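You operate a simulated robot arm through the tools that you are given. There is no shell and no other tool. Be economical: measure what you need, move in short steps, check, and stop when the job is done.

You are at the controls of a simulated robot arm. One attempt, no reset.

JOB
Tighten the grey-topped unit's grille knob and wing bolt, then shut and lock its service panel.

Only the result counts: the job must be done as asked and must still hold three seconds after the hand-in. Knocking over, shifting, dropping, spilling or breaking anything else fails it.

ROBOT AND FRAMES
A 6-joint arm with a fingered hand, on a carriage that runs on a rail from [0.2, -119.7] to [-0.2, 94.3] (x, y) and turns from -178 to 154 degrees about z. Base frame: it is fixed where the carriage stands at the start and does not move with it; the origin is on the floor, on the carriage's upright axis, x ahead of it, y to its left, z up. Lengths are in cm, angles in degrees, forces in N, time in s.
Its first joint turns from -166.0 to 166.0 degrees. Places, roughly: grille knob of the middle grey-topped unit [70, -250, 70]; grille knob of the middle unit [80, 190, 120]; grille knob of the small grey-topped unit [80, 0, 110]; grille knob of the small unit [70, 380, 110]; lower grille knob of the tall grey-topped unit [70, -130, 70]; lower grille knob of the tall unit [-390, 360, 70]; lower panel lock of the small grey-topped unit [50, -40, 80]; service panel of the small grey-topped unit [60, -40, 100]; strainer catch of the small grey-topped unit [80, -60, 80]; union nut of the small grey-topped unit [80, -50, 100]; upper grille knob of the tall grey-topped unit [70, -130, 100]; upper grille knob of the tall unit [-390, 360, 100]; upper panel lock of the small grey-topped unit [50, -40, 110]; wing bolt of the middle grey-topped unit [60, -260, 20]; wing bolt of the middle unit [70, 190, 60]; wing bolt of the small grey-topped unit [70, -10, 60]. Payload 4 kg.
The TCP is the grasp point between the finger pads, 2.6 cm short of the fingertips. In the tool frame z runs along the fingers and y along their closing line. The gripper opens to 13.2 cm. The gripper's body begins 7.3 cm behind the TCP. The gripper is a hand of 4 fingers: y runs from the thumb to the fingers, the wrist lies at [0, 0, -23.9] in the tool frame, and closing takes about 1.5 s.
Orientation is that of the tool frame in the base frame, as a unit quaternion [x, y, z, w]. With the fingers straight down and closing along the base's y, the tool's x points along the base's -x, its y along +y and its z along -z.

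CONTROLS
- The arm moves only by the tool play_rows. Its argument "plan" is a list of rows, each a list of 6 numbers: the shift along the tool's x, y, z in cm, then the turn, a rotation vector about the tool's x, y, z in degrees. In form: [[tx, ty, tz, ax, ay, az], ...]. A call has 1 to 20 rows; each row shifts and turns the commanded pose from where the row before left it, along the tool's axes as they then stand. "claw" is the closure, from 0 (fully open) to 1 (shut), set as the call begins (left out, the last holds). A row lasts 0.2 s, in which the tool goes at most 5 cm and 8.6 degrees; a call with a longer step from one row to the next is refused whole, and so is a gripper value outside its range. Where a pose cannot be reached the arm comes as near as it can. A force on the tool above 40 N (or 10 N above the force at the start of the call, whichever is more), or a blocked arm, ends the call early, and 0.2 s more pass. The fingers move at their own pace (about 4.5 cm/s each) and stop on an object; they squeeze with about 29 N. The grip force told is the motor's: it shows also when the fingers shut on nothing. Time passes only in rows, and 0.2 s behind the last, so rows that do not move let the fingers close. The reply holds the time, the measured pose of the TCP, the force on the tool along the base axes, the opening and the grip force, in the units named above and with some noise, with the torque about the TCP (base axes, N m) and any sound that the robot's microphone picked up.
- Cameras (640 x 400 px; columns grow to the right, rows downward): "scene" is now at [27.05, 13.27, 141.78]; the picture's right is [-0.63, -0.78, 0.00], its down [-0.45, 0.36, -0.81] and it looks along [0.63, -0.51, -0.58] (base axes); focal length 214 px, centre (320, 200). "wrist" rides on the gripper at [6.8, 0.2, -9.7] in the tool frame; the picture's right is [-0.03, 1.00, 0.00], its down [-0.82, -0.02, -0.58] and it looks along [-0.58, -0.01, 0.82] (tool axes); focal length 270 px, centre (320, 200). There is no depth. A picture from a camera that has moved, and an enlarged one, comes with that camera's place and axes in the base frame and with its lens.
- grab_frame(camera): a new picture of that camera. No time passes.
- slide_trunk(by): slides the trunk up (or, below 0, down) by that many cm; the arm and the scene camera ride with it, the base frame stays. It gives what a move gives, with no picture.
- drive_base(legs): drives the robot by 1 to 6 legs, each [ahead, left, turn to the left] in cm, cm and degrees, along the robot's own axes; the way and the turn of a leg run together, so that a leg with both is an arc; at most 150 cm and 180 degrees a leg. The arm and the cameras ride along, it lands a little off, and it stops where it bumps. It keeps to its track: a leg is cut to what the track allows. It gives what a move gives.
- set_fingers(finger1, finger2, finger3, thumb_bend): sets how far each is bent, from 0 (flat) to 1 (curled in); at 0.3 the hand is open as for a grip, at 0.7 the pads meet at the TCP. One left out holds its place. A second passes; each finger stops where it meets its share of the squeeze, and holds until it gets a number again. A gripper value or a shape takes the hand back. It gives what a move gives, with no picture; readings hold the bend of each and the force on the fingers (four entries, about 0 where the hand has none), thumb and palm.
- preshape(shape): the hand has 4 fingers and takes this shape, open, in about a second: jaw (thumb against the fingers, like two jaws); tri (thumb and two fingers); tip (a fingertip pinch); poke (one finger out to press); point (the index stretched); flat (the hand flat); cup (the hand cupped); fist (a fist). The gripper value then closes the fingers along that shape, each until it touches; the sizes above hold for jaw. It gives what a move gives, with no picture.
- aim_head(pan, tilt): turns the head with the scene camera to pan (to the left, within 143 degrees either way) and tilt (down, from -29 to 69), counted from straight ahead of the robot. It gives what a move gives.
- zoom(camera, box): a new picture of the part [left, top, right, bottom] of that camera's present view, enlarged. No time passes.
- job_done(): hands the job in; it is judged then, once.

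Work in short steps. Places have to be worked out from the pictures, the camera data and where the tool is seen: move nearer, look again, correct. Check each grasp and each placing, and mend what went wrong. You have 120 turns and 90 pictures in all, those below and enlarged ones among them. Open the gripper and draw the arm clear of the work before you hand the job in, unless the task says otherwise; then end with one line.

The tools are called after ">>>" by a JSON object that holds its "method" and its "body". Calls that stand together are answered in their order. play_rows: Moves the arm, as the interface text tells. Its arguments: {"type":"object","properties":{"plan":{"type":"array","items":{"type":"array","items":{"type":"number"}}},"claw":{"type":"number"}},"required":["plan"]} The other tools are called the same way: slide_trunk (by) slides the trunk up or down; preshape (shape) gives the hand a shape; set_fingers (finger1, finger2, finger3, thumb_bend) moves the fingers one by one; drive_base (legs) drives the base; aim_head (pan, tilt) turns the head that bears the scene camera; grab_frame (camera) takes a picture; zoom (camera, box) takes an enlarged picture of a part of a camera's view; job_done () hands the job in.

At the start:

```text
time: 0.0
tool_pos: [50.45, -36.7, 133.72]
orientation: [0.001, 1.0, 0.0, 0.0]
ft_force: [-0.9, 0.2, 0.4]
ft_torque: [0.0, 0.03, -0.01]
finger_gap: 13.19
grip_force: 0.1
shape: jaw
bend: [0.3, 0.3, 0.3, 0.3]
finger forces: [0.0, 0.0, 0.0, 0.1, 0.1, 0.1]
trunk travel left (down, up): [-42.5, 20.3]
robot x, y, heading: [-0.14, -0.11, -0.1]
head pan, tilt: [-38.8, 35.6]
```

scene: 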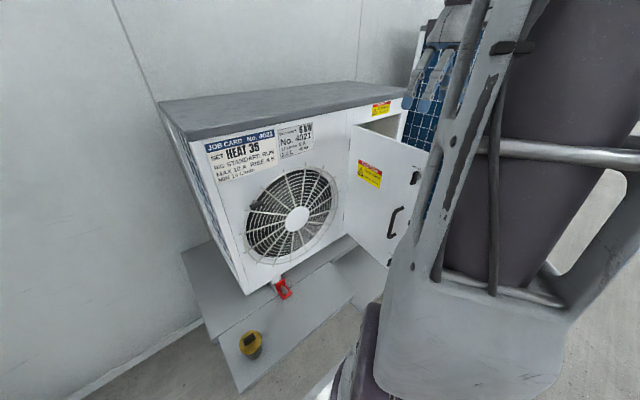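
wrist: 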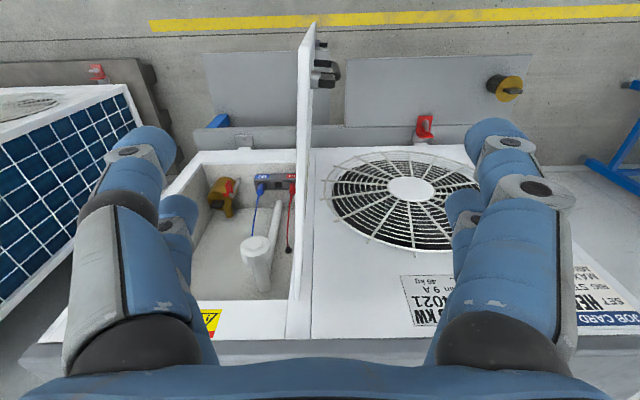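

I start by looking closer at the unit: the grille, the knob, the red wing bolt and the open panel.

>>> {"method": "zoom", "body": {"camera": "scene", "box": [160, 80, 360, 320]}}

>>> {"method": "zoom", "body": {"camera": "scene", "box": [320, 80, 460, 280]}}

>>> {"method": "zoom", "body": {"camera": "wrist", "box": [180, 20, 540, 340]}}

```text
1.67 times, centred on (260, 200) of scene
camera zoom: at [27.05, 13.27, 141.78], right [-0.63, -0.78, 0.0], down [-0.45, 0.36, -0.81], along [0.63, -0.51, -0.58], focal length 358 px, centre (420, 200)
```

zoom: 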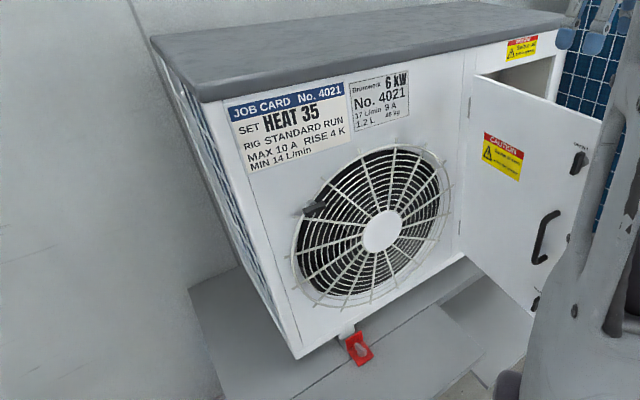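

```text
2.00 times, centred on (390, 180) of scene
camera zoom: at [27.05, 13.27, 141.78], right [-0.63, -0.78, 0.0], down [-0.45, 0.36, -0.81], along [0.63, -0.51, -0.58], focal length 429 px, centre (180, 240)
```

zoom: 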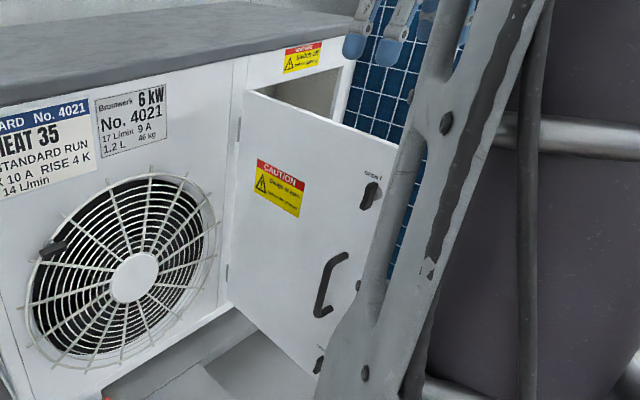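

```text
1.25 times, centred on (360, 180) of wrist
camera zoom: at [43.6, -36.59, 143.51], right [0.03, 1.0, 0.0], down [0.82, -0.02, 0.58], along [0.58, -0.01, -0.82], focal length 338 px, centre (270, 225)
```

zoom: 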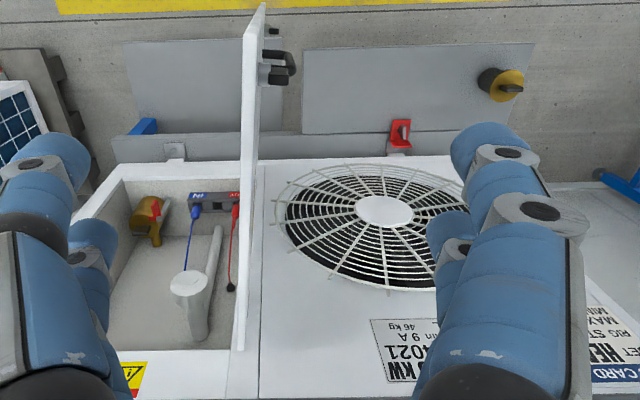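

The target is the small grey-topped unit. Its red wing bolt is at about [73,-5,65], the dark grille knob at about [78,-4,103], and the panel stands open toward me. I turn the hand to horizontal, pointing at the unit, so the wrist camera can inspect the front.

>>> {"method": "play_rows", "body": {"plan": [[0, 0, -2, 0, -8.5, 0], [0, 0, -2, 0, -8.5, 0], [0, 0, -1, 0, -8.5, 0], [0, 0, 0, 0, -8.5, 0], [0, 0, 0, 0, -8.5, 0], [0, 0, 0, 0, -8.5, 0], [0, 0, 0, 0, -8.5, 0], [0, 0, 0, 0, -8.5, 0], [0, 0, 0, 0, -8.5, 0], [0, 0, 0, 0, -8.5, 0], [0, 0, 0, 0, -5, 0]], "claw": 0}}

```text
time: 2.4
tool_pos: [58.99, -33.87, 161.51]
orientation: [0.005, 0.711, 0.004, 0.704]
ft_force: [-0.3, -0.4, 0.1]
ft_torque: [-0.03, 0.0, -0.02]
finger_gap: 13.2
grip_force: 0.1
shape: jaw
bend: [0.3, 0.3, 0.3, 0.3]
finger forces: [0.0, 0.1, 0.1, 0.1, 0.1, 0.0]
out of reach, approached as far as the arm can: row 5, 6, 7, 8, 9, 10, 11
trunk travel left (down, up): [-42.5, 20.3]
robot x, y, heading: [0.3, 0.19, 0.3]
head pan, tilt: [-38.8, 35.6]
```

The hand is now horizontal but sits high at z≈161. I roll it half a turn so the wrist camera is on top looking down and forward.

>>> {"method": "play_rows", "body": {"plan": [[0, 0, 0, 0, 0, 8.55], [0, 0, 0, 0, 0, 8.55], [0, 0, 0, 0, 0, 8.55], [0, 0, 0, 0, 0, 8.55], [0, 0, 0, 0, 0, 8.55], [0, 0, 0, 0, 0, 8.55], [0, 0, 0, 0, 0, 8.55], [0, 0, 0, 0, 0, 8.55], [0, 0, 0, 0, 0, 8.55], [0, 0, 0, 0, 0, 8.55], [0, 0, 0, 0, 0, 8.55], [0, 0, 0, 0, 0, 8.55], [0, 0, 0, 0, 0, 8.55], [0, 0, 0, 0, 0, 8.55], [0, 0, 0, 0, 0, 8.55], [0, 0, 0, 0, 0, 8.55], [0, 0, 0, 0, 0, 8.55], [0, 0, 0, 0, 0, 8.55], [0, 0, 0, 0, 0, 8.55], [0, 0, 0, 0, 0, 8.55]]}}

>>> {"method": "slide_trunk", "body": {"by": -25}}

>>> {"method": "grab_frame", "body": {"camera": "wrist"}}

>>> {"method": "grab_frame", "body": {"camera": "scene"}}

```text
time: 6.6
tool_pos: [59.0, -33.78, 161.48]
orientation: [0.705, 0.055, 0.705, 0.055]
ft_force: [-0.1, 0.6, -0.8]
ft_torque: [-0.03, 0.0, -0.03]
finger_gap: 13.19
grip_force: 0.0
shape: jaw
bend: [0.3, 0.3, 0.3, 0.3]
finger forces: [0.1, 0.0, 0.0, 0.1, 0.0, 0.0]
trunk travel left (down, up): [-42.5, 20.3]
robot x, y, heading: [-0.03, -0.2, -0.1]
head pan, tilt: [-38.8, 35.6]
```

```text
time: 9.2
tool_pos: [59.03, -33.86, 136.47]
orientation: [0.705, 0.056, 0.705, 0.055]
ft_force: [0.1, -0.5, 0.5]
ft_torque: [-0.01, 0.02, 0.03]
finger_gap: 13.18
grip_force: 0.0
shape: jaw
bend: [0.3, 0.3, 0.3, 0.3]
finger forces: [0.1, 0.0, 0.1, 0.0, 0.0, 0.0]
trunk travel left (down, up): [-17.5, 45.3]
robot x, y, heading: [-0.13, 0.31, -0.0]
head pan, tilt: [-38.8, 35.6]
```

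```text
84 pictures are left
camera wrist: at [49.3, -33.05, 143.32], right [0.0, -0.99, 0.13], down [-0.58, -0.11, -0.81], along [0.82, -0.08, -0.57], focal length 270 px, centre (320, 200)
```

wrist: 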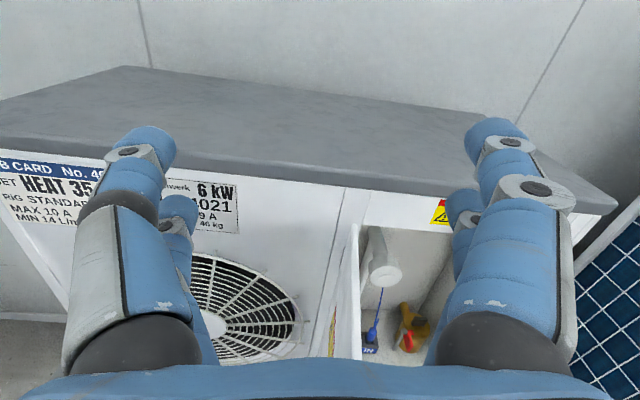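

```text
83 pictures are left
camera scene: at [31.63, 13.27, 116.88], right [-0.63, -0.78, 0.0], down [-0.45, 0.36, -0.81], along [0.63, -0.51, -0.58], focal length 214 px, centre (320, 200)
```

scene: 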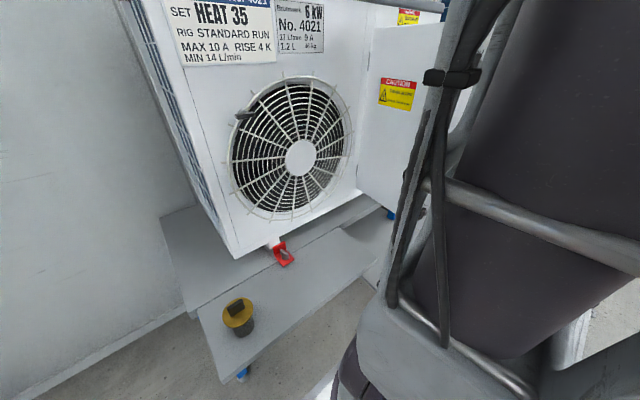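

Trunk lowering gives a good head-on view of the grille. I zoom on the knob and on the wing bolt.

>>> {"method": "zoom", "body": {"camera": "scene", "box": [220, 80, 300, 130]}}

>>> {"method": "zoom", "body": {"camera": "scene", "box": [240, 220, 320, 270]}}

>>> {"method": "play_rows", "body": {"plan": [[0, 4, 0, 0, 0, 8.5], [0, 4, 0, 0, 0, 0.5], [0, 4, 0, 0, 0, 0], [0, 4, 0, 0, 0, 0], [0, 4, 0, 0, 0, 0], [0, 4, 0, 0, 0, 0]]}}

```text
8.00 times, centred on (260, 105) of scene
camera zoom: at [31.63, 13.27, 116.88], right [-0.63, -0.78, 0.0], down [-0.45, 0.36, -0.81], along [0.63, -0.51, -0.58], focal length 1716 px, centre (800, 960)
```

zoom: 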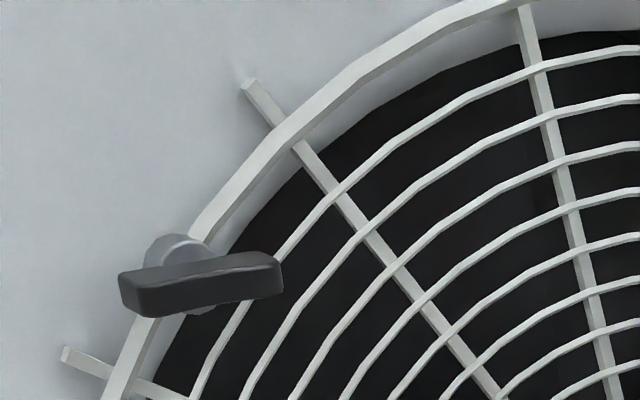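

```text
8.00 times, centred on (280, 245) of scene
camera zoom: at [31.63, 13.27, 116.88], right [-0.63, -0.78, 0.0], down [-0.45, 0.36, -0.81], along [0.63, -0.51, -0.58], focal length 1716 px, centre (640, -160)
```

zoom: 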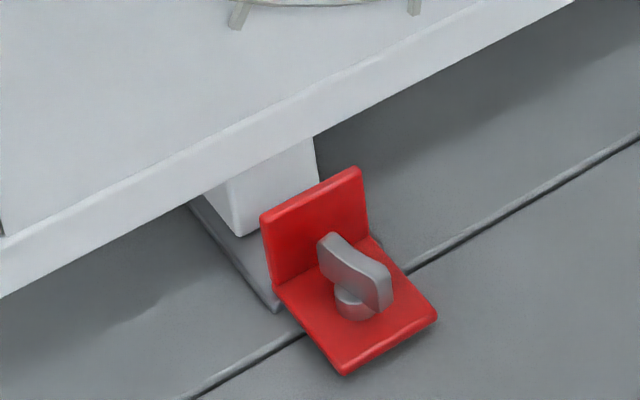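

```text
time: 10.6
tool_pos: [59.14, -57.56, 137.06]
orientation: [0.707, 0.001, 0.707, 0.0]
ft_force: [0.8, 0.3, 0.9]
ft_torque: [0.0, 0.06, -0.07]
finger_gap: 13.16
grip_force: 0.1
shape: jaw
bend: [0.3, 0.3, 0.3, 0.3]
finger forces: [0.1, 0.0, 0.0, 0.0, 0.1, 0.0]
trunk travel left (down, up): [-17.5, 45.3]
robot x, y, heading: [-0.3, 0.71, -0.1]
head pan, tilt: [-38.8, 35.6]
```

I moved right instead of left, because tool y now points along base -y. The grille knob is a tee at about [76,-3,106], its handle lying horizontal. The wing bolt has a vertical axis on the red bracket. I go back to y≈-3 while high up, then roll -90° so the fingers close vertically.

>>> {"method": "play_rows", "body": {"plan": [[0, -4.5, 0, 0, 0, 0], [0, -4.5, 0, 0, 0, 0], [0, -4.5, 0, 0, 0, 0], [0, -4.5, 0, 0, 0, 0], [0, -4.5, 0, 0, 0, 0], [0, -4.5, 0, 0, 0, 0], [0, -4.5, 0, 0, 0, 0], [0, -4.5, 0, 0, 0, 0], [0, -4.5, 0, 0, 0, 0], [0, -4.5, 0, 0, 0, 0], [0, -4.5, 0, 0, 0, 0], [0, -4.5, 0, 0, 0, 0]]}}

>>> {"method": "play_rows", "body": {"plan": [[0, 0, -2, 0, 0, -8.5], [0, 0, -2, 0, 0, -8.5], [0, 0, -2, 0, 0, -8.5], [0, 0, 0, 0, 0, -8.5], [0, 0, 0, 0, 0, -8.5], [0, 0, 0, 0, 0, -8.5], [0, 0, 0, 0, 0, -8.5], [0, 0, 0, 0, 0, -8.5], [0, 0, 0, 0, 0, -8.5], [0, 0, 0, 0, 0, -8.5], [0, 0, 0, 0, 0, -5]]}}

>>> {"method": "grab_frame", "body": {"camera": "wrist"}}

```text
time: 12.4
tool_pos: [60.15, -32.8, 130.75]
orientation: [0.713, -0.07, 0.694, -0.071]
ft_force: [0.6, 0.7, -1.0]
ft_torque: [0.0, 0.02, 0.0]
finger_gap: 13.18
grip_force: 0.1
shape: jaw
bend: [0.3, 0.3, 0.3, 0.3]
finger forces: [0.1, 0.0, 0.0, 0.0, 0.1, 0.0]
trunk travel left (down, up): [-17.5, 45.3]
robot x, y, heading: [-0.07, 0.02, -0.1]
head pan, tilt: [-38.8, 35.6]
stopped in row 8: the arm was blocked; the commanded pose is now the measured one
```

```text
time: 14.8
tool_pos: [54.04, -32.63, 131.17]
orientation: [0.553, 0.456, 0.539, 0.442]
ft_force: [-0.1, -1.0, 0.1]
ft_torque: [-0.01, -0.01, -0.02]
finger_gap: 13.19
grip_force: 0.1
shape: jaw
bend: [0.3, 0.3, 0.3, 0.3]
finger forces: [0.1, 0.0, 0.0, 0.0, 0.0, 0.0]
trunk travel left (down, up): [-17.5, 45.3]
robot x, y, heading: [0.08, -0.11, -0.1]
head pan, tilt: [-38.8, 35.6]
```

```text
80 pictures are left
camera wrist: at [44.47, -26.12, 133.01], right [0.03, -0.22, 0.98], down [-0.58, -0.8, -0.16], along [0.81, -0.56, -0.15], focal length 270 px, centre (320, 200)
```

wrist: 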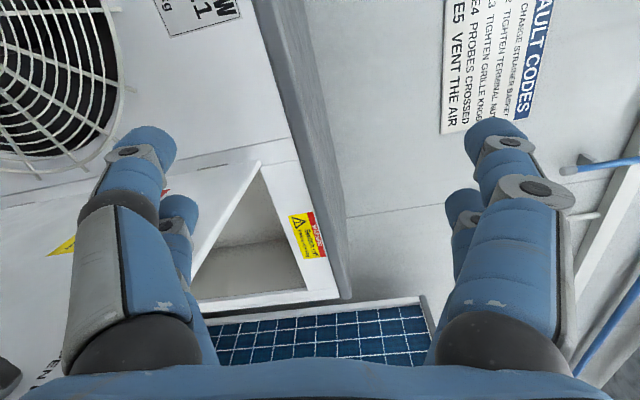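

The arm was blocked near its inner limits. I drive the carriage about 50 cm left so that knob and bolt are at a better reach.

>>> {"method": "drive_base", "body": {"legs": [[0, 55, 0]]}}

>>> {"method": "aim_head", "body": {"pan": -50, "tilt": 30}}

>>> {"method": "grab_frame", "body": {"camera": "scene"}}

>>> {"method": "grab_frame", "body": {"camera": "wrist"}}

```text
time: 17.9
tool_pos: [53.89, 21.75, 131.21]
orientation: [0.554, 0.455, 0.539, 0.442]
ft_force: [0.0, 0.7, -0.4]
ft_torque: [-0.01, -0.01, 0.01]
finger_gap: 13.19
grip_force: 0.1
shape: jaw
bend: [0.3, 0.3, 0.3, 0.3]
finger forces: [0.0, 0.0, 0.0, 0.0, 0.1, 0.0]
trunk travel left (down, up): [-17.5, 45.3]
robot x, y, heading: [-0.34, 54.71, 0.0]
head pan, tilt: [-38.8, 35.6]
```

```text
time: 18.6
tool_pos: [53.9, 21.89, 131.2]
orientation: [0.554, 0.454, 0.539, 0.442]
ft_force: [0.3, 0.3, -0.3]
ft_torque: [-0.02, 0.05, -0.03]
finger_gap: 13.19
grip_force: 0.1
shape: jaw
bend: [0.3, 0.3, 0.3, 0.3]
finger forces: [0.1, 0.0, 0.0, 0.0, 0.0, 0.1]
trunk travel left (down, up): [-17.5, 45.3]
robot x, y, heading: [-0.03, 54.69, 0.1]
head pan, tilt: [-50.0, 30.0]
```

```text
79 pictures are left
camera scene: at [30.54, 66.43, 117.74], right [-0.77, -0.64, 0.0], down [-0.32, 0.38, -0.87], along [0.56, -0.66, -0.5], focal length 214 px, centre (320, 200)
```

scene: 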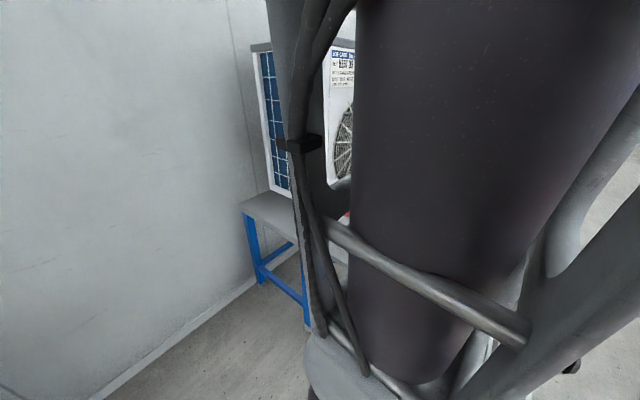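

```text
78 pictures are left
camera wrist: at [44.31, 28.43, 133.02], right [0.03, -0.22, 0.97], down [-0.58, -0.8, -0.16], along [0.81, -0.56, -0.15], focal length 270 px, centre (320, 200)
```

wrist: 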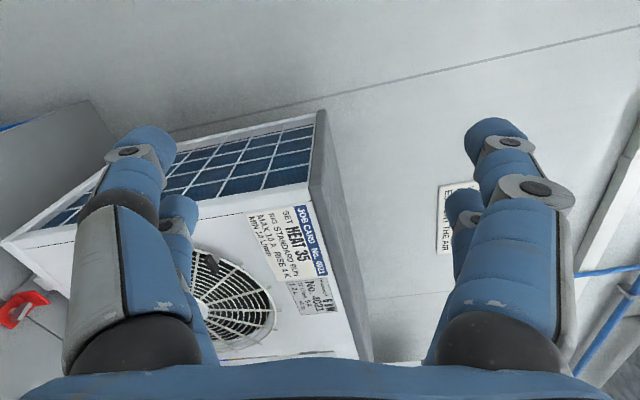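

The wrist view puts the knob at [76.5,-3.4,105.7], which agrees with my earlier estimate. I level the roll and move to a standoff about 14 cm in front of it.

>>> {"method": "play_rows", "body": {"plan": [[0, 0, 0, 0, 0, -6.5], [0, 0, 0, 0, 0, -6.5], [-3.1, -3.2, 0.8, 0, 0, 0], [-3.1, -3.2, 0.8, 0, 0, 0], [-3.1, -3.2, 0.8, 0, 0, 0], [-3.1, -3.2, 0.8, 0, 0, 0], [-3.1, -3.2, 0.8, 0, 0, 0], [-3.1, -3.2, 0.8, 0, 0, 0], [-3.1, -3.2, 0.8, 0, 0, 0], [-3.1, -3.2, 0.8, 0, 0, 0], [0, 0, 0, 0, 0, 0]]}}

>>> {"method": "grab_frame", "body": {"camera": "wrist"}}

```text
time: 21.1
tool_pos: [59.86, -3.66, 106.15]
orientation: [0.499, 0.514, 0.486, 0.5]
ft_force: [-0.1, -0.2, -1.1]
ft_torque: [0.02, 0.02, 0.01]
finger_gap: 13.19
grip_force: 0.1
shape: jaw
bend: [0.3, 0.3, 0.3, 0.3]
finger forces: [0.0, 0.1, 0.0, 0.0, 0.1, 0.0]
trunk travel left (down, up): [-17.5, 45.3]
robot x, y, heading: [-0.12, 54.52, -0.3]
head pan, tilt: [-50.0, 30.0]
```

```text
77 pictures are left
camera wrist: at [50.29, 3.15, 106.46], right [0.03, 0.0, 1.0], down [-0.58, -0.82, 0.02], along [0.82, -0.58, -0.02], focal length 270 px, centre (320, 200)
```

wrist: 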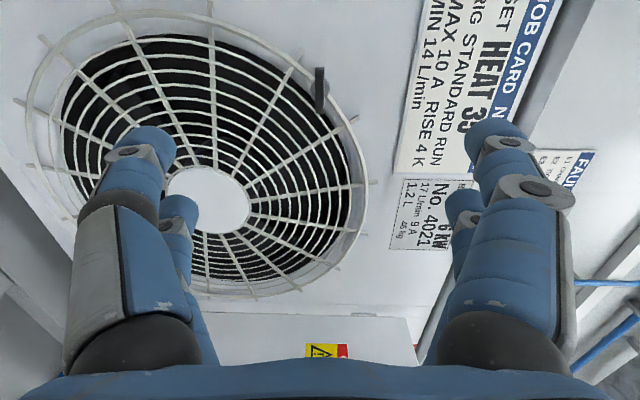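

The knob is straight ahead at about y=-2.6, z=105.8, with the fingers straddling it vertically. I approach to x≈72 and look again.

>>> {"method": "play_rows", "body": {"plan": [[0.3, 0, 3, 0, 0, 0], [0.3, 0, 3, 0, 0, 0], [0.3, 0, 3, 0, 0, 0], [0.2, 0, 3, 0, 0, 0], [0, 0, 0, 0, 0, 0]]}}

>>> {"method": "grab_frame", "body": {"camera": "wrist"}}

```text
time: 22.2
tool_pos: [71.63, -2.56, 105.85]
orientation: [0.499, 0.514, 0.486, 0.5]
ft_force: [0.3, 0.1, -0.7]
ft_torque: [-0.01, 0.0, 0.03]
finger_gap: 13.17
grip_force: 0.0
shape: jaw
bend: [0.3, 0.3, 0.3, 0.3]
finger forces: [0.0, 0.0, 0.0, 0.0, 0.1, 0.0]
trunk travel left (down, up): [-17.5, 45.3]
robot x, y, heading: [0.07, 54.75, -0.1]
head pan, tilt: [-50.0, 30.0]
```

```text
76 pictures are left
camera wrist: at [61.95, 4.18, 106.07], right [0.03, 0.0, 1.0], down [-0.58, -0.82, 0.02], along [0.82, -0.58, -0.02], focal length 270 px, centre (320, 200)
```

wrist: 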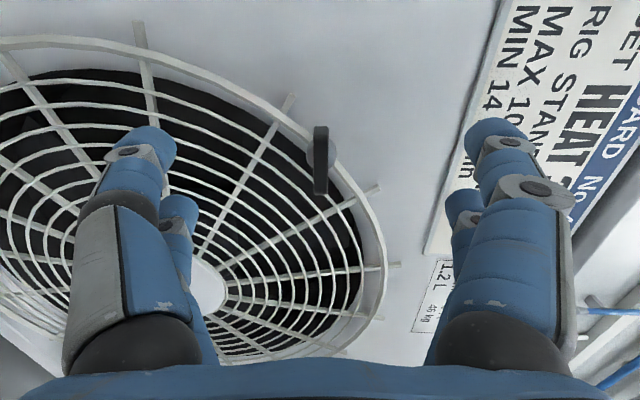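

The handle is at about [74.8,-2.4,105.9]. I move in by 2.9 cm and close on it.

>>> {"method": "play_rows", "body": {"plan": [[0.2, 0, 1.5, 0, 0, 0], [0, 0, 1.4, 0, 0, 0], [0, 0, 0, 0, 0, 0]]}}

>>> {"method": "play_rows", "body": {"plan": [[0, 0, 0, 0, 0, 0], [0, 0, 0, 0, 0, 0], [0, 0, 0, 0, 0, 0], [0, 0, 0, 0, 0, 0], [0, 0, 0, 0, 0, 0], [0, 0, 0, 0, 0, 0], [0, 0, 0, 0, 0, 0], [0, 0, 0, 0, 0, 0]], "claw": 1}}

>>> {"method": "grab_frame", "body": {"camera": "wrist"}}

```text
time: 23.1
tool_pos: [74.69, -2.39, 105.73]
orientation: [0.5, 0.513, 0.486, 0.5]
ft_force: [0.7, 0.0, 0.2]
ft_torque: [0.02, 0.02, -0.01]
finger_gap: 13.19
grip_force: 0.0
shape: jaw
bend: [0.3, 0.3, 0.3, 0.3]
finger forces: [0.0, 0.0, 0.0, 0.1, 0.1, 0.0]
trunk travel left (down, up): [-17.5, 45.3]
robot x, y, heading: [0.03, 54.57, -0.3]
head pan, tilt: [-50.0, 30.0]
```

```text
time: 24.9
tool_pos: [74.6, -2.47, 106.08]
orientation: [0.498, 0.512, 0.487, 0.503]
ft_force: [-10.6, -5.2, 32.8]
ft_torque: [1.22, -2.08, -0.25]
finger_gap: 4.04
grip_force: 29.2
shape: jaw
bend: [0.7, 0.7, 0.77, 0.73]
finger forces: [38.5, 38.9, 16.2, 0.0, 15.4, 0.1]
trunk travel left (down, up): [-17.5, 45.3]
robot x, y, heading: [-0.3, 54.63, -0.1]
head pan, tilt: [-50.0, 30.0]
```

```text
75 pictures are left
camera wrist: at [64.88, 4.38, 106.36], right [0.02, 0.0, 1.0], down [-0.58, -0.81, 0.02], along [0.81, -0.58, -0.01], focal length 270 px, centre (320, 200)
```

wrist: 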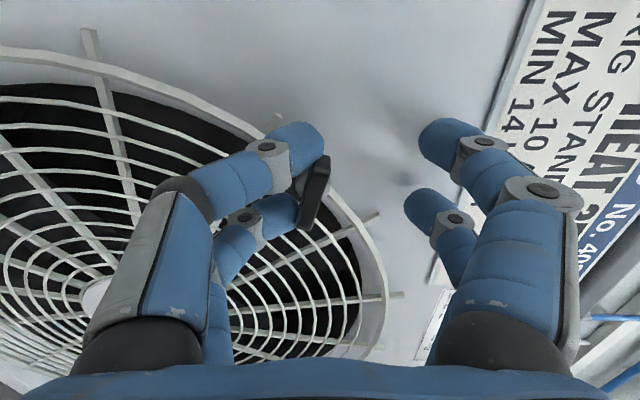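

The hand stopped with an upward push of 33 N and the knob has tilted clockwise a little, but the grip looks lopsided. I zoom in to see what touches.

>>> {"method": "zoom", "body": {"camera": "wrist", "box": [200, 90, 480, 270]}}

>>> {"method": "play_rows", "body": {"plan": [[0, 0, 0, 0, 0, 0], [0, 0, 0, 0, 0, 0], [0, 0, 0, 0, 0, 0]]}}

```text
2.22 times, centred on (340, 180) of wrist
camera zoom: at [64.88, 4.38, 106.36], right [0.02, 0.0, 1.0], down [-0.58, -0.81, 0.02], along [0.81, -0.58, -0.01], focal length 601 px, centre (276, 244)
```

zoom: 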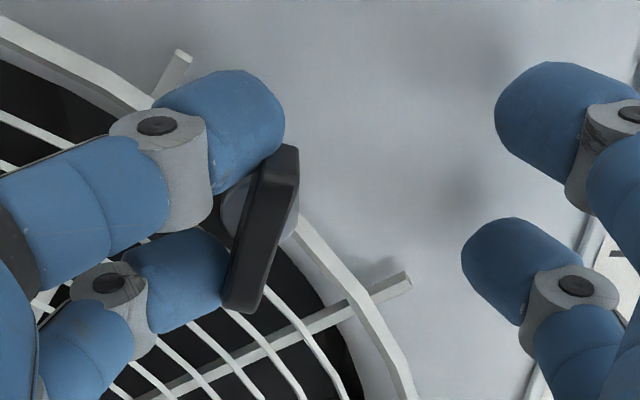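

```text
time: 25.6
tool_pos: [74.45, -2.47, 106.07]
orientation: [0.498, 0.512, 0.487, 0.503]
ft_force: [-11.6, -6.3, 33.2]
ft_torque: [1.13, -2.19, -0.29]
finger_gap: 4.02
grip_force: 29.2
shape: jaw
bend: [0.7, 0.7, 0.77, 0.73]
finger forces: [38.6, 39.2, 15.6, 0.0, 14.5, 0.0]
trunk travel left (down, up): [-17.5, 45.3]
robot x, y, heading: [-0.05, 54.24, -0.1]
head pan, tilt: [-50.0, 30.0]
```

Contact seems uneven, perhaps because the tips ride too deep. I open, back off 1 cm and retry a shallower grip, watching the forces.

>>> {"method": "play_rows", "body": {"plan": [[0, 0, 0, 0, 0, 0], [0, 0, 0, 0, 0, 0], [0, 0, 0, 0, 0, 0], [0, 0, 0, 0, 0, 0], [0, 0, -1, 0, 0, 0], [0, 0, 0, 0, 0, 0]], "claw": 0}}

>>> {"method": "play_rows", "body": {"plan": [[0, 0, 0, 0, 0, 0], [0, 0, 0, 0, 0, 0], [0, 0, 0, 0, 0, 0], [0, 0, 0, 0, 0, 0]], "claw": 0.6}}

>>> {"method": "grab_frame", "body": {"camera": "wrist"}}

```text
time: 26.1
tool_pos: [74.36, -2.6, 105.45]
orientation: [0.502, 0.514, 0.485, 0.5]
ft_force: [0.2, 0.2, 0.9]
ft_torque: [0.03, 0.06, -0.04]
finger_gap: 13.22
grip_force: 0.0
shape: jaw
bend: [0.3, 0.3, 0.3, 0.3]
finger forces: [0.1, 0.0, 0.1, 0.0, 0.0, 0.0]
trunk travel left (down, up): [-17.5, 45.3]
robot x, y, heading: [-0.37, 54.69, 0.0]
head pan, tilt: [-50.0, 30.0]
stopped in row 2: the force on the tool passed its limit at 54 N (the readings are from after the stop); the commanded pose is now the measured one
```

```text
time: 27.1
tool_pos: [74.24, -2.64, 105.49]
orientation: [0.503, 0.514, 0.484, 0.499]
ft_force: [-5.3, -0.5, 1.4]
ft_torque: [0.03, -0.19, 0.07]
finger_gap: 5.39
grip_force: 0.2
shape: jaw
bend: [0.73, 0.73, 0.73, 0.7]
finger forces: [3.8, 1.3, 0.0, 0.1, 0.0, 0.1]
trunk travel left (down, up): [-17.5, 45.3]
robot x, y, heading: [-0.13, 54.44, -0.3]
head pan, tilt: [-50.0, 30.0]
```

```text
73 pictures are left
camera wrist: at [64.66, 4.23, 105.81], right [0.03, 0.0, 1.0], down [-0.58, -0.81, 0.02], along [0.81, -0.58, -0.03], focal length 270 px, centre (320, 200)
```

wrist: 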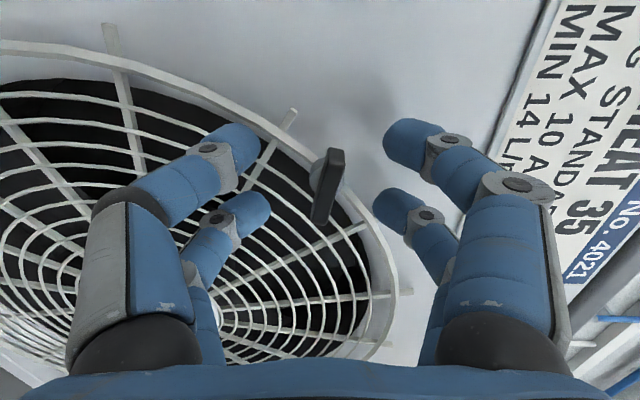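

Now it is clear: the fingertips rub the unit's face (finger 1 and 2, Fx −5). I back off 1.2 cm and close fully on the tee.

>>> {"method": "play_rows", "body": {"plan": [[0, 0, -0.6, 0, 0, 0], [0, 0, -0.6, 0, 0, 0], [0, 0, 0, 0, 0, 0]]}}

>>> {"method": "play_rows", "body": {"plan": [[0, 0, 0, 0, 0, 0], [0, 0, 0, 0, 0, 0], [0, 0, 0, 0, 0, 0], [0, 0, 0, 0, 0, 0], [0, 0, 0, 0, 0, 0], [0, 0, 0, 0, 0, 0]], "claw": 1}}

>>> {"method": "grab_frame", "body": {"camera": "wrist"}}

```text
time: 27.9
tool_pos: [73.1, -2.58, 105.57]
orientation: [0.503, 0.515, 0.483, 0.499]
ft_force: [-0.4, 0.4, -0.6]
ft_torque: [-0.01, -0.02, 0.02]
finger_gap: 5.32
grip_force: 0.0
shape: jaw
bend: [0.73, 0.73, 0.73, 0.7]
finger forces: [0.1, 0.0, 0.0, 0.1, 0.0, 0.0]
trunk travel left (down, up): [-17.5, 45.3]
robot x, y, heading: [-0.09, 54.65, -0.1]
head pan, tilt: [-50.0, 30.0]
```

```text
time: 29.3
tool_pos: [73.24, -2.48, 105.54]
orientation: [0.502, 0.514, 0.484, 0.499]
ft_force: [3.9, 5.8, 0.0]
ft_torque: [-0.08, -0.08, 0.09]
finger_gap: 0.0
grip_force: 29.3
shape: jaw
bend: [0.72, 0.7, 0.71, 0.69]
finger forces: [25.1, 27.9, 25.5, 0.0, 21.5, 0.0]
trunk travel left (down, up): [-17.5, 45.3]
robot x, y, heading: [-0.11, 54.74, 0.0]
head pan, tilt: [-50.0, 30.0]
```

```text
72 pictures are left
camera wrist: at [63.56, 4.31, 105.89], right [0.03, 0.0, 1.0], down [-0.58, -0.81, 0.02], along [0.81, -0.58, -0.03], focal length 270 px, centre (320, 200)
```

wrist: 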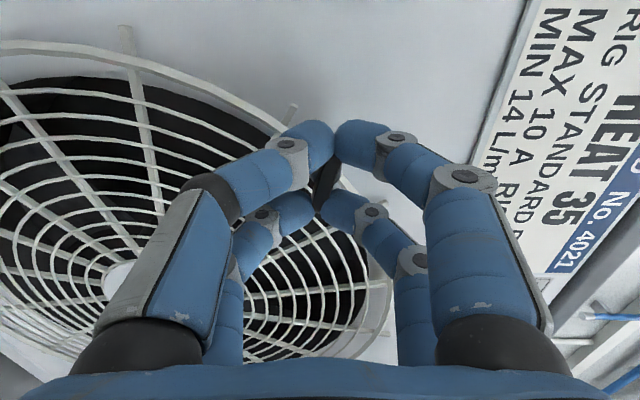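

The gap reads 0, so I check whether the tee is actually between the pads.

>>> {"method": "zoom", "body": {"camera": "wrist", "box": [240, 100, 420, 240]}}

```text
2.86 times, centred on (330, 170) of wrist
camera zoom: at [63.56, 4.31, 105.89], right [0.03, 0.0, 1.0], down [-0.58, -0.81, 0.02], along [0.81, -0.58, -0.03], focal length 772 px, centre (291, 286)
```

zoom: 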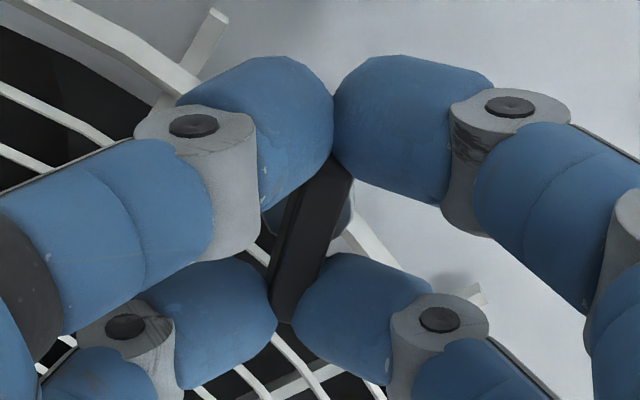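

The tee sits along the slot between both finger pairs. I turn clockwise (+ about tool z) in 5° steps and watch torque.

>>> {"method": "play_rows", "body": {"plan": [[0, 0, 0, 0, 0, 5], [0, 0, 0, 0, 0, 5], [0, 0, 0, 0, 0, 5], [0, 0, 0, 0, 0, 5], [0, 0, 0, 0, 0, 5], [0, 0, 0, 0, 0, 5], [0, 0, 0, 0, 0, 5], [0, 0, 0, 0, 0, 5]]}}

>>> {"method": "grab_frame", "body": {"camera": "wrist"}}

```text
time: 31.1
tool_pos: [73.19, -2.35, 105.75]
orientation: [0.646, 0.312, 0.626, 0.305]
ft_force: [14.6, 12.0, 24.1]
ft_torque: [-0.16, -0.64, 0.27]
finger_gap: 0.02
grip_force: 29.4
shape: jaw
bend: [0.72, 0.7, 0.71, 0.69]
finger forces: [36.5, 29.2, 24.9, 0.0, 20.6, 0.1]
trunk travel left (down, up): [-17.5, 45.3]
robot x, y, heading: [-0.24, 54.8, -0.0]
head pan, tilt: [-50.0, 30.0]
```

```text
70 pictures are left
camera wrist: at [63.65, 2.85, 110.42], right [0.02, -0.64, 0.77], down [-0.59, -0.63, -0.51], along [0.8, -0.45, -0.39], focal length 270 px, centre (320, 200)
```

wrist: 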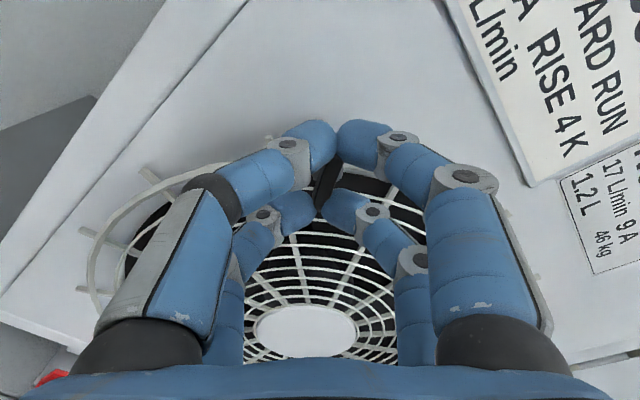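

The knob follows the hand (about 55° so far) with little torque. I continue, easing the side load.

>>> {"method": "play_rows", "body": {"plan": [[0.3, 0.15, 0.15, 0, 0, 0], [0, 0, 0, 0, 0, 5], [0, 0, 0, 0, 0, 5], [0, 0, 0, 0, 0, 5], [0, 0, 0, 0, 0, 5], [0, 0, 0, 0, 0, 5], [0, 0, 0, 0, 0, 5]]}}

>>> {"method": "grab_frame", "body": {"camera": "wrist"}}

```text
time: 32.7
tool_pos: [73.22, -2.41, 106.0]
orientation: [0.706, 0.132, 0.683, 0.132]
ft_force: [2.4, 2.8, 21.9]
ft_torque: [-0.13, -0.59, 0.0]
finger_gap: 0.0
grip_force: 29.1
shape: jaw
bend: [0.72, 0.7, 0.71, 0.69]
finger forces: [34.6, 28.5, 26.4, 0.0, 22.1, 0.1]
trunk travel left (down, up): [-17.5, 45.3]
robot x, y, heading: [-0.28, 54.47, -0.2]
head pan, tilt: [-50.0, 30.0]
```

```text
69 pictures are left
camera wrist: at [63.76, -0.05, 112.73], right [0.01, -0.94, 0.34], down [-0.6, -0.28, -0.75], along [0.8, -0.2, -0.57], focal length 270 px, centre (320, 200)
```

wrist: 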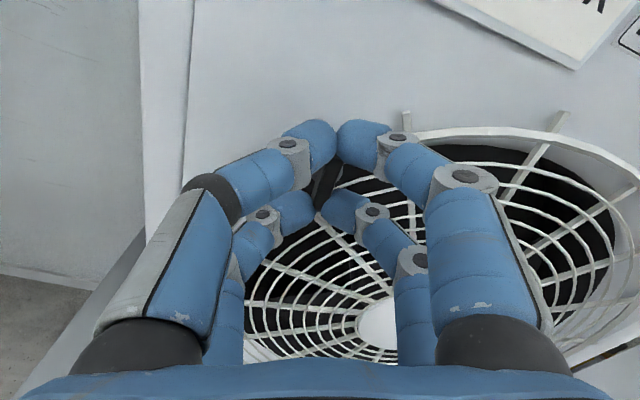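

The torque is still low, so I keep turning clockwise another 40°.

>>> {"method": "play_rows", "body": {"plan": [[0.3, 0, 0, 0, 0, 0], [0, 0, 0, 0, 0, 5], [0, 0, 0, 0, 0, 5], [0, 0, 0, 0, 0, 5], [0, 0, 0, 0, 0, 5], [0, 0, 0, 0, 0, 5], [0, 0, 0, 0, 0, 5], [0, 0, 0, 0, 0, 5], [0, 0, 0, 0, 0, 5]]}}

>>> {"method": "zoom", "body": {"camera": "wrist", "box": [220, 90, 420, 240]}}

```text
time: 34.7
tool_pos: [73.12, -2.57, 106.27]
orientation: [0.707, -0.117, 0.688, -0.109]
ft_force: [0.1, -31.0, 24.3]
ft_torque: [-0.96, -0.37, -0.72]
finger_gap: 0.0
grip_force: 28.7
shape: jaw
bend: [0.73, 0.69, 0.71, 0.67]
finger forces: [0.0, 47.8, 20.4, 0.0, 0.0, 0.0]
trunk travel left (down, up): [-17.5, 45.3]
robot x, y, heading: [0.03, 54.51, -0.4]
head pan, tilt: [-50.0, 30.0]
```

```text
2.67 times, centred on (320, 165) of wrist
camera zoom: at [63.69, -4.85, 112.99], right [-0.02, -0.94, -0.34], down [-0.6, 0.28, -0.75], along [0.8, 0.19, -0.57], focal length 721 px, centre (320, 293)
```

zoom: 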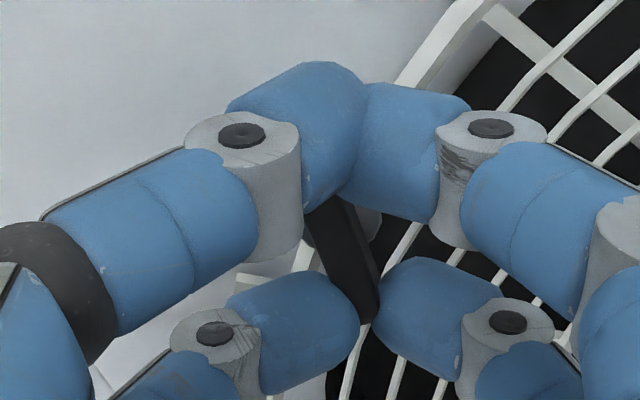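

Torque rose to about 1 N m and the tee stopped near vertical while the hand went past it, so it has met its stop after about a quarter turn. I release, back off and check the knob.

>>> {"method": "play_rows", "body": {"plan": [[0, 0, 0, 0, 0, -5], [0, 0, 0, 0, 0, -5], [0, 0, 0, 0, 0, -5]]}}

>>> {"method": "play_rows", "body": {"plan": [[0, 0, 0, 0, 0, 0], [0, 0, 0, 0, 0, 0], [0, 0, 0, 0, 0, 0], [0, 0, 0, 0, 0, 0], [0, 0, 0, 0, 0, 0], [0, 0, -2, 0, 0, 0], [0, 0, -2, 0, 0, 0], [0, 0, -2, 0, 0, 0], [0, 0, 0, 0, 0, 0]], "claw": 0}}

>>> {"method": "grab_frame", "body": {"camera": "wrist"}}

```text
time: 35.5
tool_pos: [73.19, -2.34, 106.19]
orientation: [0.717, -0.023, 0.696, -0.018]
ft_force: [-5.9, -25.5, 18.3]
ft_torque: [-0.12, -0.29, -0.64]
finger_gap: 0.0
grip_force: 29.2
shape: jaw
bend: [0.73, 0.69, 0.71, 0.67]
finger forces: [0.0, 33.7, 23.0, 0.0, 0.0, 0.0]
trunk travel left (down, up): [-17.5, 45.3]
robot x, y, heading: [0.13, 54.54, -0.1]
head pan, tilt: [-50.0, 30.0]
```

```text
time: 37.5
tool_pos: [67.41, -2.29, 106.38]
orientation: [0.718, -0.023, 0.695, -0.019]
ft_force: [-1.2, -0.1, 0.3]
ft_torque: [0.0, 0.0, -0.01]
finger_gap: 13.23
grip_force: 0.0
shape: jaw
bend: [0.3, 0.3, 0.3, 0.3]
finger forces: [0.0, 0.1, 0.0, 0.1, 0.0, 0.0]
trunk travel left (down, up): [-17.5, 45.3]
robot x, y, heading: [-0.08, 54.47, -0.1]
head pan, tilt: [-50.0, 30.0]
```

```text
67 pictures are left
camera wrist: at [57.97, -3.01, 113.51], right [-0.01, -1.0, -0.08], down [-0.6, 0.07, -0.79], along [0.8, 0.05, -0.6], focal length 270 px, centre (320, 200)
```

wrist: 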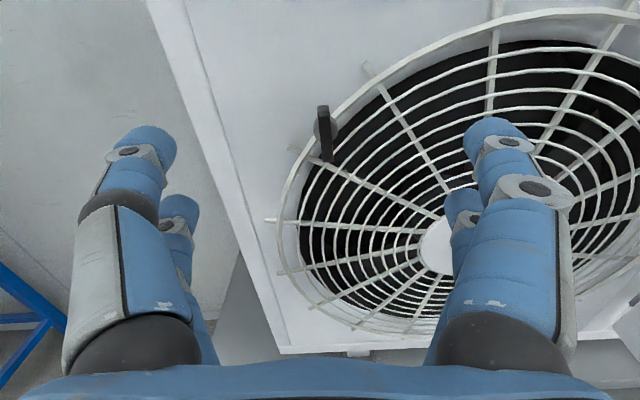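

The tee is now vertical. The last grip was skewed, so I verify the stop with a square grip: approach again, close and try a further clockwise turn.

>>> {"method": "play_rows", "body": {"plan": [[0, 0.45, 2, 0, 0, 0], [0, 0, 2, 0, 0, 0], [0, 0, 2, 0, 0, 0], [0, 0, 0, 0, 0, 0]]}}

>>> {"method": "play_rows", "body": {"plan": [[0, 0, 0, 0, 0, 0], [0, 0, 0, 0, 0, 0], [0, 0, 0, 0, 0, 0], [0, 0, 0, 0, 0, 0], [0, 0, 0, 0, 0, 0], [0, 0, 0, 0, 0, 0], [0, 0, 0, 0, 0, 0], [0, 0, 0, 0, 0, 0]], "claw": 1}}

>>> {"method": "play_rows", "body": {"plan": [[0, 0, 0, 0, 0, 3], [0, 0, 0, 0, 0, 3], [0, 0, 0, 0, 0, 3], [0, 0, 0, 0, 0, 3], [0, 0, 0, 0, 0, 3], [0, 0, 0, 0, 0, 3]]}}

>>> {"method": "grab_frame", "body": {"camera": "wrist"}}

```text
time: 38.5
tool_pos: [73.45, -2.59, 106.07]
orientation: [0.718, -0.023, 0.695, -0.019]
ft_force: [-0.2, 0.6, 0.1]
ft_torque: [-0.01, -0.03, -0.01]
finger_gap: 13.2
grip_force: 0.0
shape: jaw
bend: [0.3, 0.3, 0.3, 0.3]
finger forces: [0.0, 0.0, 0.0, 0.1, 0.0, 0.1]
trunk travel left (down, up): [-17.5, 45.3]
robot x, y, heading: [-0.34, 54.73, -0.1]
head pan, tilt: [-50.0, 30.0]
```

```text
time: 40.3
tool_pos: [73.51, -2.65, 106.2]
orientation: [0.718, -0.023, 0.696, -0.019]
ft_force: [7.3, -5.3, 4.8]
ft_torque: [-0.05, -0.05, -0.13]
finger_gap: 0.0
grip_force: 27.6
shape: jaw
bend: [0.7, 0.72, 0.69, 0.71]
finger forces: [0.0, 25.7, 25.2, 0.0, 0.0, 0.0]
trunk travel left (down, up): [-17.5, 45.3]
robot x, y, heading: [-0.16, 54.97, -0.2]
head pan, tilt: [-50.0, 30.0]
```

```text
time: 41.7
tool_pos: [73.23, -2.8, 106.12]
orientation: [0.705, -0.136, 0.684, -0.127]
ft_force: [19.4, -17.2, 20.3]
ft_torque: [-0.52, -0.67, -0.36]
finger_gap: 0.01
grip_force: 29.3
shape: jaw
bend: [0.71, 0.7, 0.65, 0.71]
finger forces: [0.0, 36.1, 22.6, 0.1, 0.0, 0.0]
trunk travel left (down, up): [-17.5, 45.3]
robot x, y, heading: [-0.38, 54.36, -0.3]
head pan, tilt: [-50.0, 30.0]
```

```text
66 pictures are left
camera wrist: at [63.79, -5.5, 112.83], right [-0.02, -0.92, -0.39], down [-0.6, 0.32, -0.73], along [0.8, 0.22, -0.56], focal length 270 px, centre (320, 200)
```

wrist: 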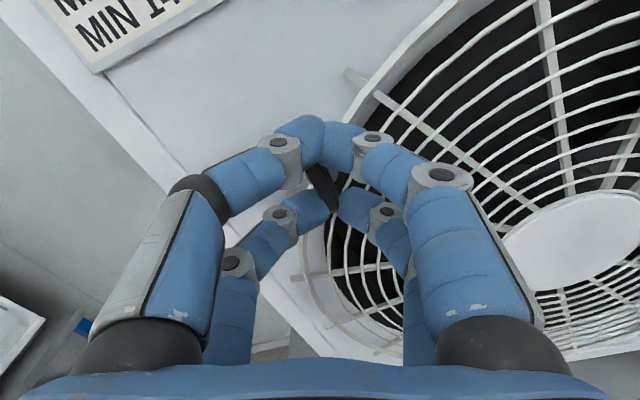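

The tee did not move while the hand turned past it, so the knob is tight at its stop. I release, back away and rise. Then I roll back for the downward pose needed at the wing bolt.

>>> {"method": "play_rows", "body": {"plan": [[0, 0, 0, 0, 0, -5], [0, 0, 0, 0, 0, -5], [0, 0, 0, 0, 0, -5], [0, 0, 0, 0, 0, -5]]}}

>>> {"method": "play_rows", "body": {"plan": [[0, 0, 0, 0, 0, 0], [0, 0, 0, 0, 0, 0], [0, 0, 0, 0, 0, 0], [0, 0, 0, 0, 0, 0], [0, 0, 0, 0, 0, 0], [0, 0, -3, 0, 0, 0], [0, 0, -3, 0, 0, 0], [0, 0, -4, 0, 0, 0], [0, 0, -4, 0, 0, 0], [0, 0, -4, 0, 0, -8], [0, 0, 0, 0, 0, -8.5], [0, 0, 0, 0, 0, -8.5], [0, 0, 0, 0, 0, -8.5], [0, 0, 0, 0, 0, -8.5], [0, 0, 0, 0, 0, -8.5], [0, 0, 0, 0, 0, -8.5], [0, 0, 0, 0, 0, -8.5], [0, 0, 0, 0, 0, -8.5], [0, 0, 0, 0, 0, -8.5], [0, 0, 0, 0, 0, -8.5]], "claw": 0}}

>>> {"method": "play_rows", "body": {"plan": [[0, 0, 0, 0, 0, -8.5], [0, 0, 0, 0, 0, -8.5], [0, 0, 0, 0, 0, -8.5], [0, 0, 0, 0, 0, -8.5], [0, 0, 0, 0, 0, -8.5], [0, 0, 0, 0, 0, -8.5], [0, 0, 0, 0, 0, -8.5], [0, 0, 0, 0, 0, -8.5], [0, 0, 0, 0, 0, -8.5], [0, 0, 0, 0, 0, -8.5]]}}

```text
time: 42.7
tool_pos: [73.34, -2.64, 106.11]
orientation: [0.718, -0.009, 0.696, -0.007]
ft_force: [8.3, -5.6, 21.2]
ft_torque: [0.01, -0.62, -0.1]
finger_gap: 0.02
grip_force: 28.6
shape: jaw
bend: [0.71, 0.7, 0.65, 0.72]
finger forces: [0.0, 28.1, 28.3, 0.1, 0.0, 0.0]
trunk travel left (down, up): [-17.5, 45.3]
robot x, y, heading: [-0.06, 54.89, -0.1]
head pan, tilt: [-50.0, 30.0]
```

```text
time: 46.9
tool_pos: [55.23, -2.58, 106.69]
orientation: [0.502, 0.515, 0.483, 0.499]
ft_force: [0.8, -0.3, 0.4]
ft_torque: [-0.01, -0.01, 0.02]
finger_gap: 13.2
grip_force: 0.0
shape: jaw
bend: [0.3, 0.3, 0.3, 0.3]
finger forces: [0.0, 0.0, 0.0, 0.0, 0.0, 0.0]
trunk travel left (down, up): [-17.5, 45.3]
robot x, y, heading: [0.32, 54.6, -0.1]
head pan, tilt: [-50.0, 30.0]
```

```text
time: 49.1
tool_pos: [55.87, -13.79, 120.84]
orientation: [0.023, 0.719, 0.021, 0.694]
ft_force: [0.3, 0.3, 0.3]
ft_torque: [0.02, 0.01, -0.05]
finger_gap: 13.21
grip_force: 0.0
shape: jaw
bend: [0.3, 0.3, 0.3, 0.3]
finger forces: [0.1, 0.0, 0.0, 0.1, 0.1, 0.0]
out of reach, approached as far as the arm can: row 7, 8, 9, 10
trunk travel left (down, up): [-17.5, 45.3]
robot x, y, heading: [-0.32, 54.4, -0.1]
head pan, tilt: [-50.0, 30.0]
```

Now I pitch the tool down around the TCP.

>>> {"method": "play_rows", "body": {"plan": [[0, 0, 0, 0, 8.5, 0], [0, 0, 0, 0, 8.5, 0], [0, 0, 0, 0, 8.5, 0], [0, 0, 0, 0, 8.5, 0], [0, 0, 0, 0, 8.5, 0], [0, 0, 0, 0, 8.5, 0], [0, 0, 0, 0, 8.5, 0], [0, 0, 0, 0, 8.5, 0], [0, 0, 0, 0, 8.5, 0], [0, 0, 0, 0, 8.5, 0], [0, 0, 0, 0, 5, 0]]}}

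>>> {"method": "grab_frame", "body": {"camera": "wrist"}}

>>> {"method": "grab_frame", "body": {"camera": "scene"}}

```text
time: 51.5
tool_pos: [53.0, -2.65, 110.93]
orientation: [0.002, 0.999, 0.028, -0.017]
ft_force: [0.1, 1.0, -0.4]
ft_torque: [0.01, 0.02, -0.01]
finger_gap: 13.19
grip_force: 0.0
shape: jaw
bend: [0.3, 0.3, 0.3, 0.3]
finger forces: [0.0, 0.0, 0.0, 0.0, 0.0, 0.0]
out of reach, approached as far as the arm can: row 2, 3, 4, 5, 6, 7, 8, 9, 10, 11
trunk travel left (down, up): [-17.5, 45.3]
robot x, y, heading: [-0.22, 54.49, 0.1]
head pan, tilt: [-50.0, 30.0]
```

```text
65 pictures are left
camera wrist: at [46.56, -2.99, 120.88], right [0.03, 1.0, 0.06], down [0.83, -0.06, 0.55], along [0.55, 0.03, -0.83], focal length 270 px, centre (320, 200)
```

wrist: 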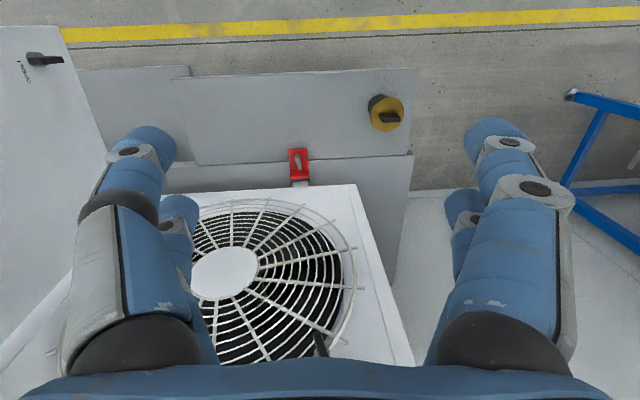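

```text
64 pictures are left
camera scene: at [30.55, 66.4, 117.75], right [-0.77, -0.64, 0.0], down [-0.32, 0.38, -0.87], along [0.55, -0.67, -0.5], focal length 214 px, centre (320, 200)
```

scene: 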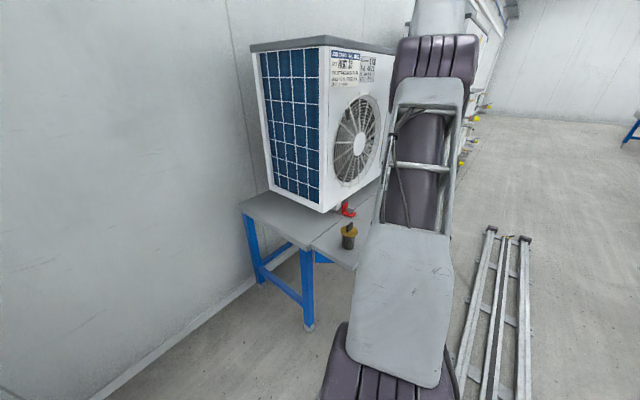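

The wing bolt is at roughly [72.4,-5.2,65], 5 cm in front of the unit face, so I lean the hand back 30° to clear the face. I tilt and move to about 12 cm short of the bolt.

>>> {"method": "play_rows", "body": {"plan": [[0, 0, 0, 0, -7.5, 0], [0, 0, 0, 0, -7.5, 0], [0, 0, 0, 0, -7.5, 0], [0, 0, 0, 0, -7.5, 0], [0.6, -0.3, 3.6, 0, 0, 0], [0.6, -0.3, 3.6, 0, 0, 0], [0.6, -0.3, 3.6, 0, 0, 0], [0.6, -0.3, 3.6, 0, 0, 0], [0.6, -0.3, 3.6, 0, 0, 0], [0.6, -0.3, 3.6, 0, 0, 0], [0.6, -0.3, 3.6, 0, 0, 0], [0.6, -0.3, 3.6, 0, 0, 0], [0.6, 0, 3.6, 0, 0, 0], [0, 0, 2, 0, 0, 0], [0, 0, 0, 0, 0, 0]]}}

>>> {"method": "grab_frame", "body": {"camera": "wrist"}}

>>> {"method": "grab_frame", "body": {"camera": "scene"}}

```text
time: 54.7
tool_pos: [67.91, -3.99, 80.68]
orientation: [0.013, 0.97, 0.029, 0.239]
ft_force: [1.3, 0.5, 0.1]
ft_torque: [-0.01, 0.02, -0.01]
finger_gap: 13.21
grip_force: 0.1
shape: jaw
bend: [0.3, 0.3, 0.3, 0.3]
finger forces: [0.0, 0.0, 0.1, 0.0, 0.0, 0.0]
out of reach, approached as far as the arm can: row 10, 11, 12, 13, 14
trunk travel left (down, up): [-17.5, 45.3]
robot x, y, heading: [0.09, 54.87, -0.0]
head pan, tilt: [-50.0, 30.0]
```

```text
63 pictures are left
camera wrist: at [57.45, -4.21, 86.04], right [0.03, 1.0, 0.07], down [0.45, -0.08, 0.89], along [0.89, 0.0, -0.46], focal length 270 px, centre (320, 200)
```

wrist: 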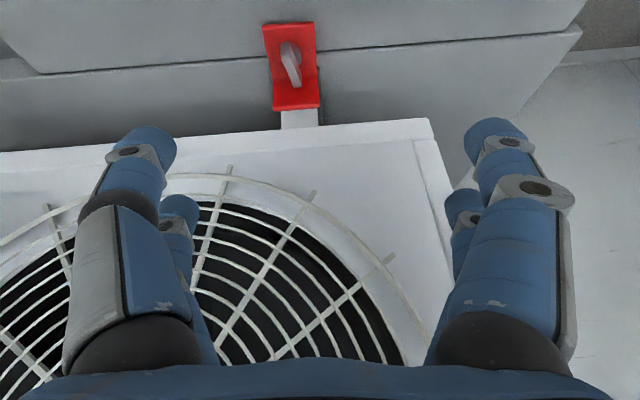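

```text
62 pictures are left
camera scene: at [30.56, 66.4, 117.74], right [-0.77, -0.64, 0.0], down [-0.32, 0.38, -0.87], along [0.55, -0.67, -0.5], focal length 214 px, centre (320, 200)
```

scene: 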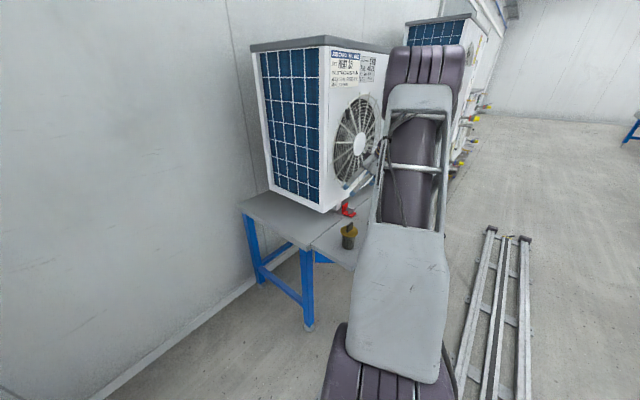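

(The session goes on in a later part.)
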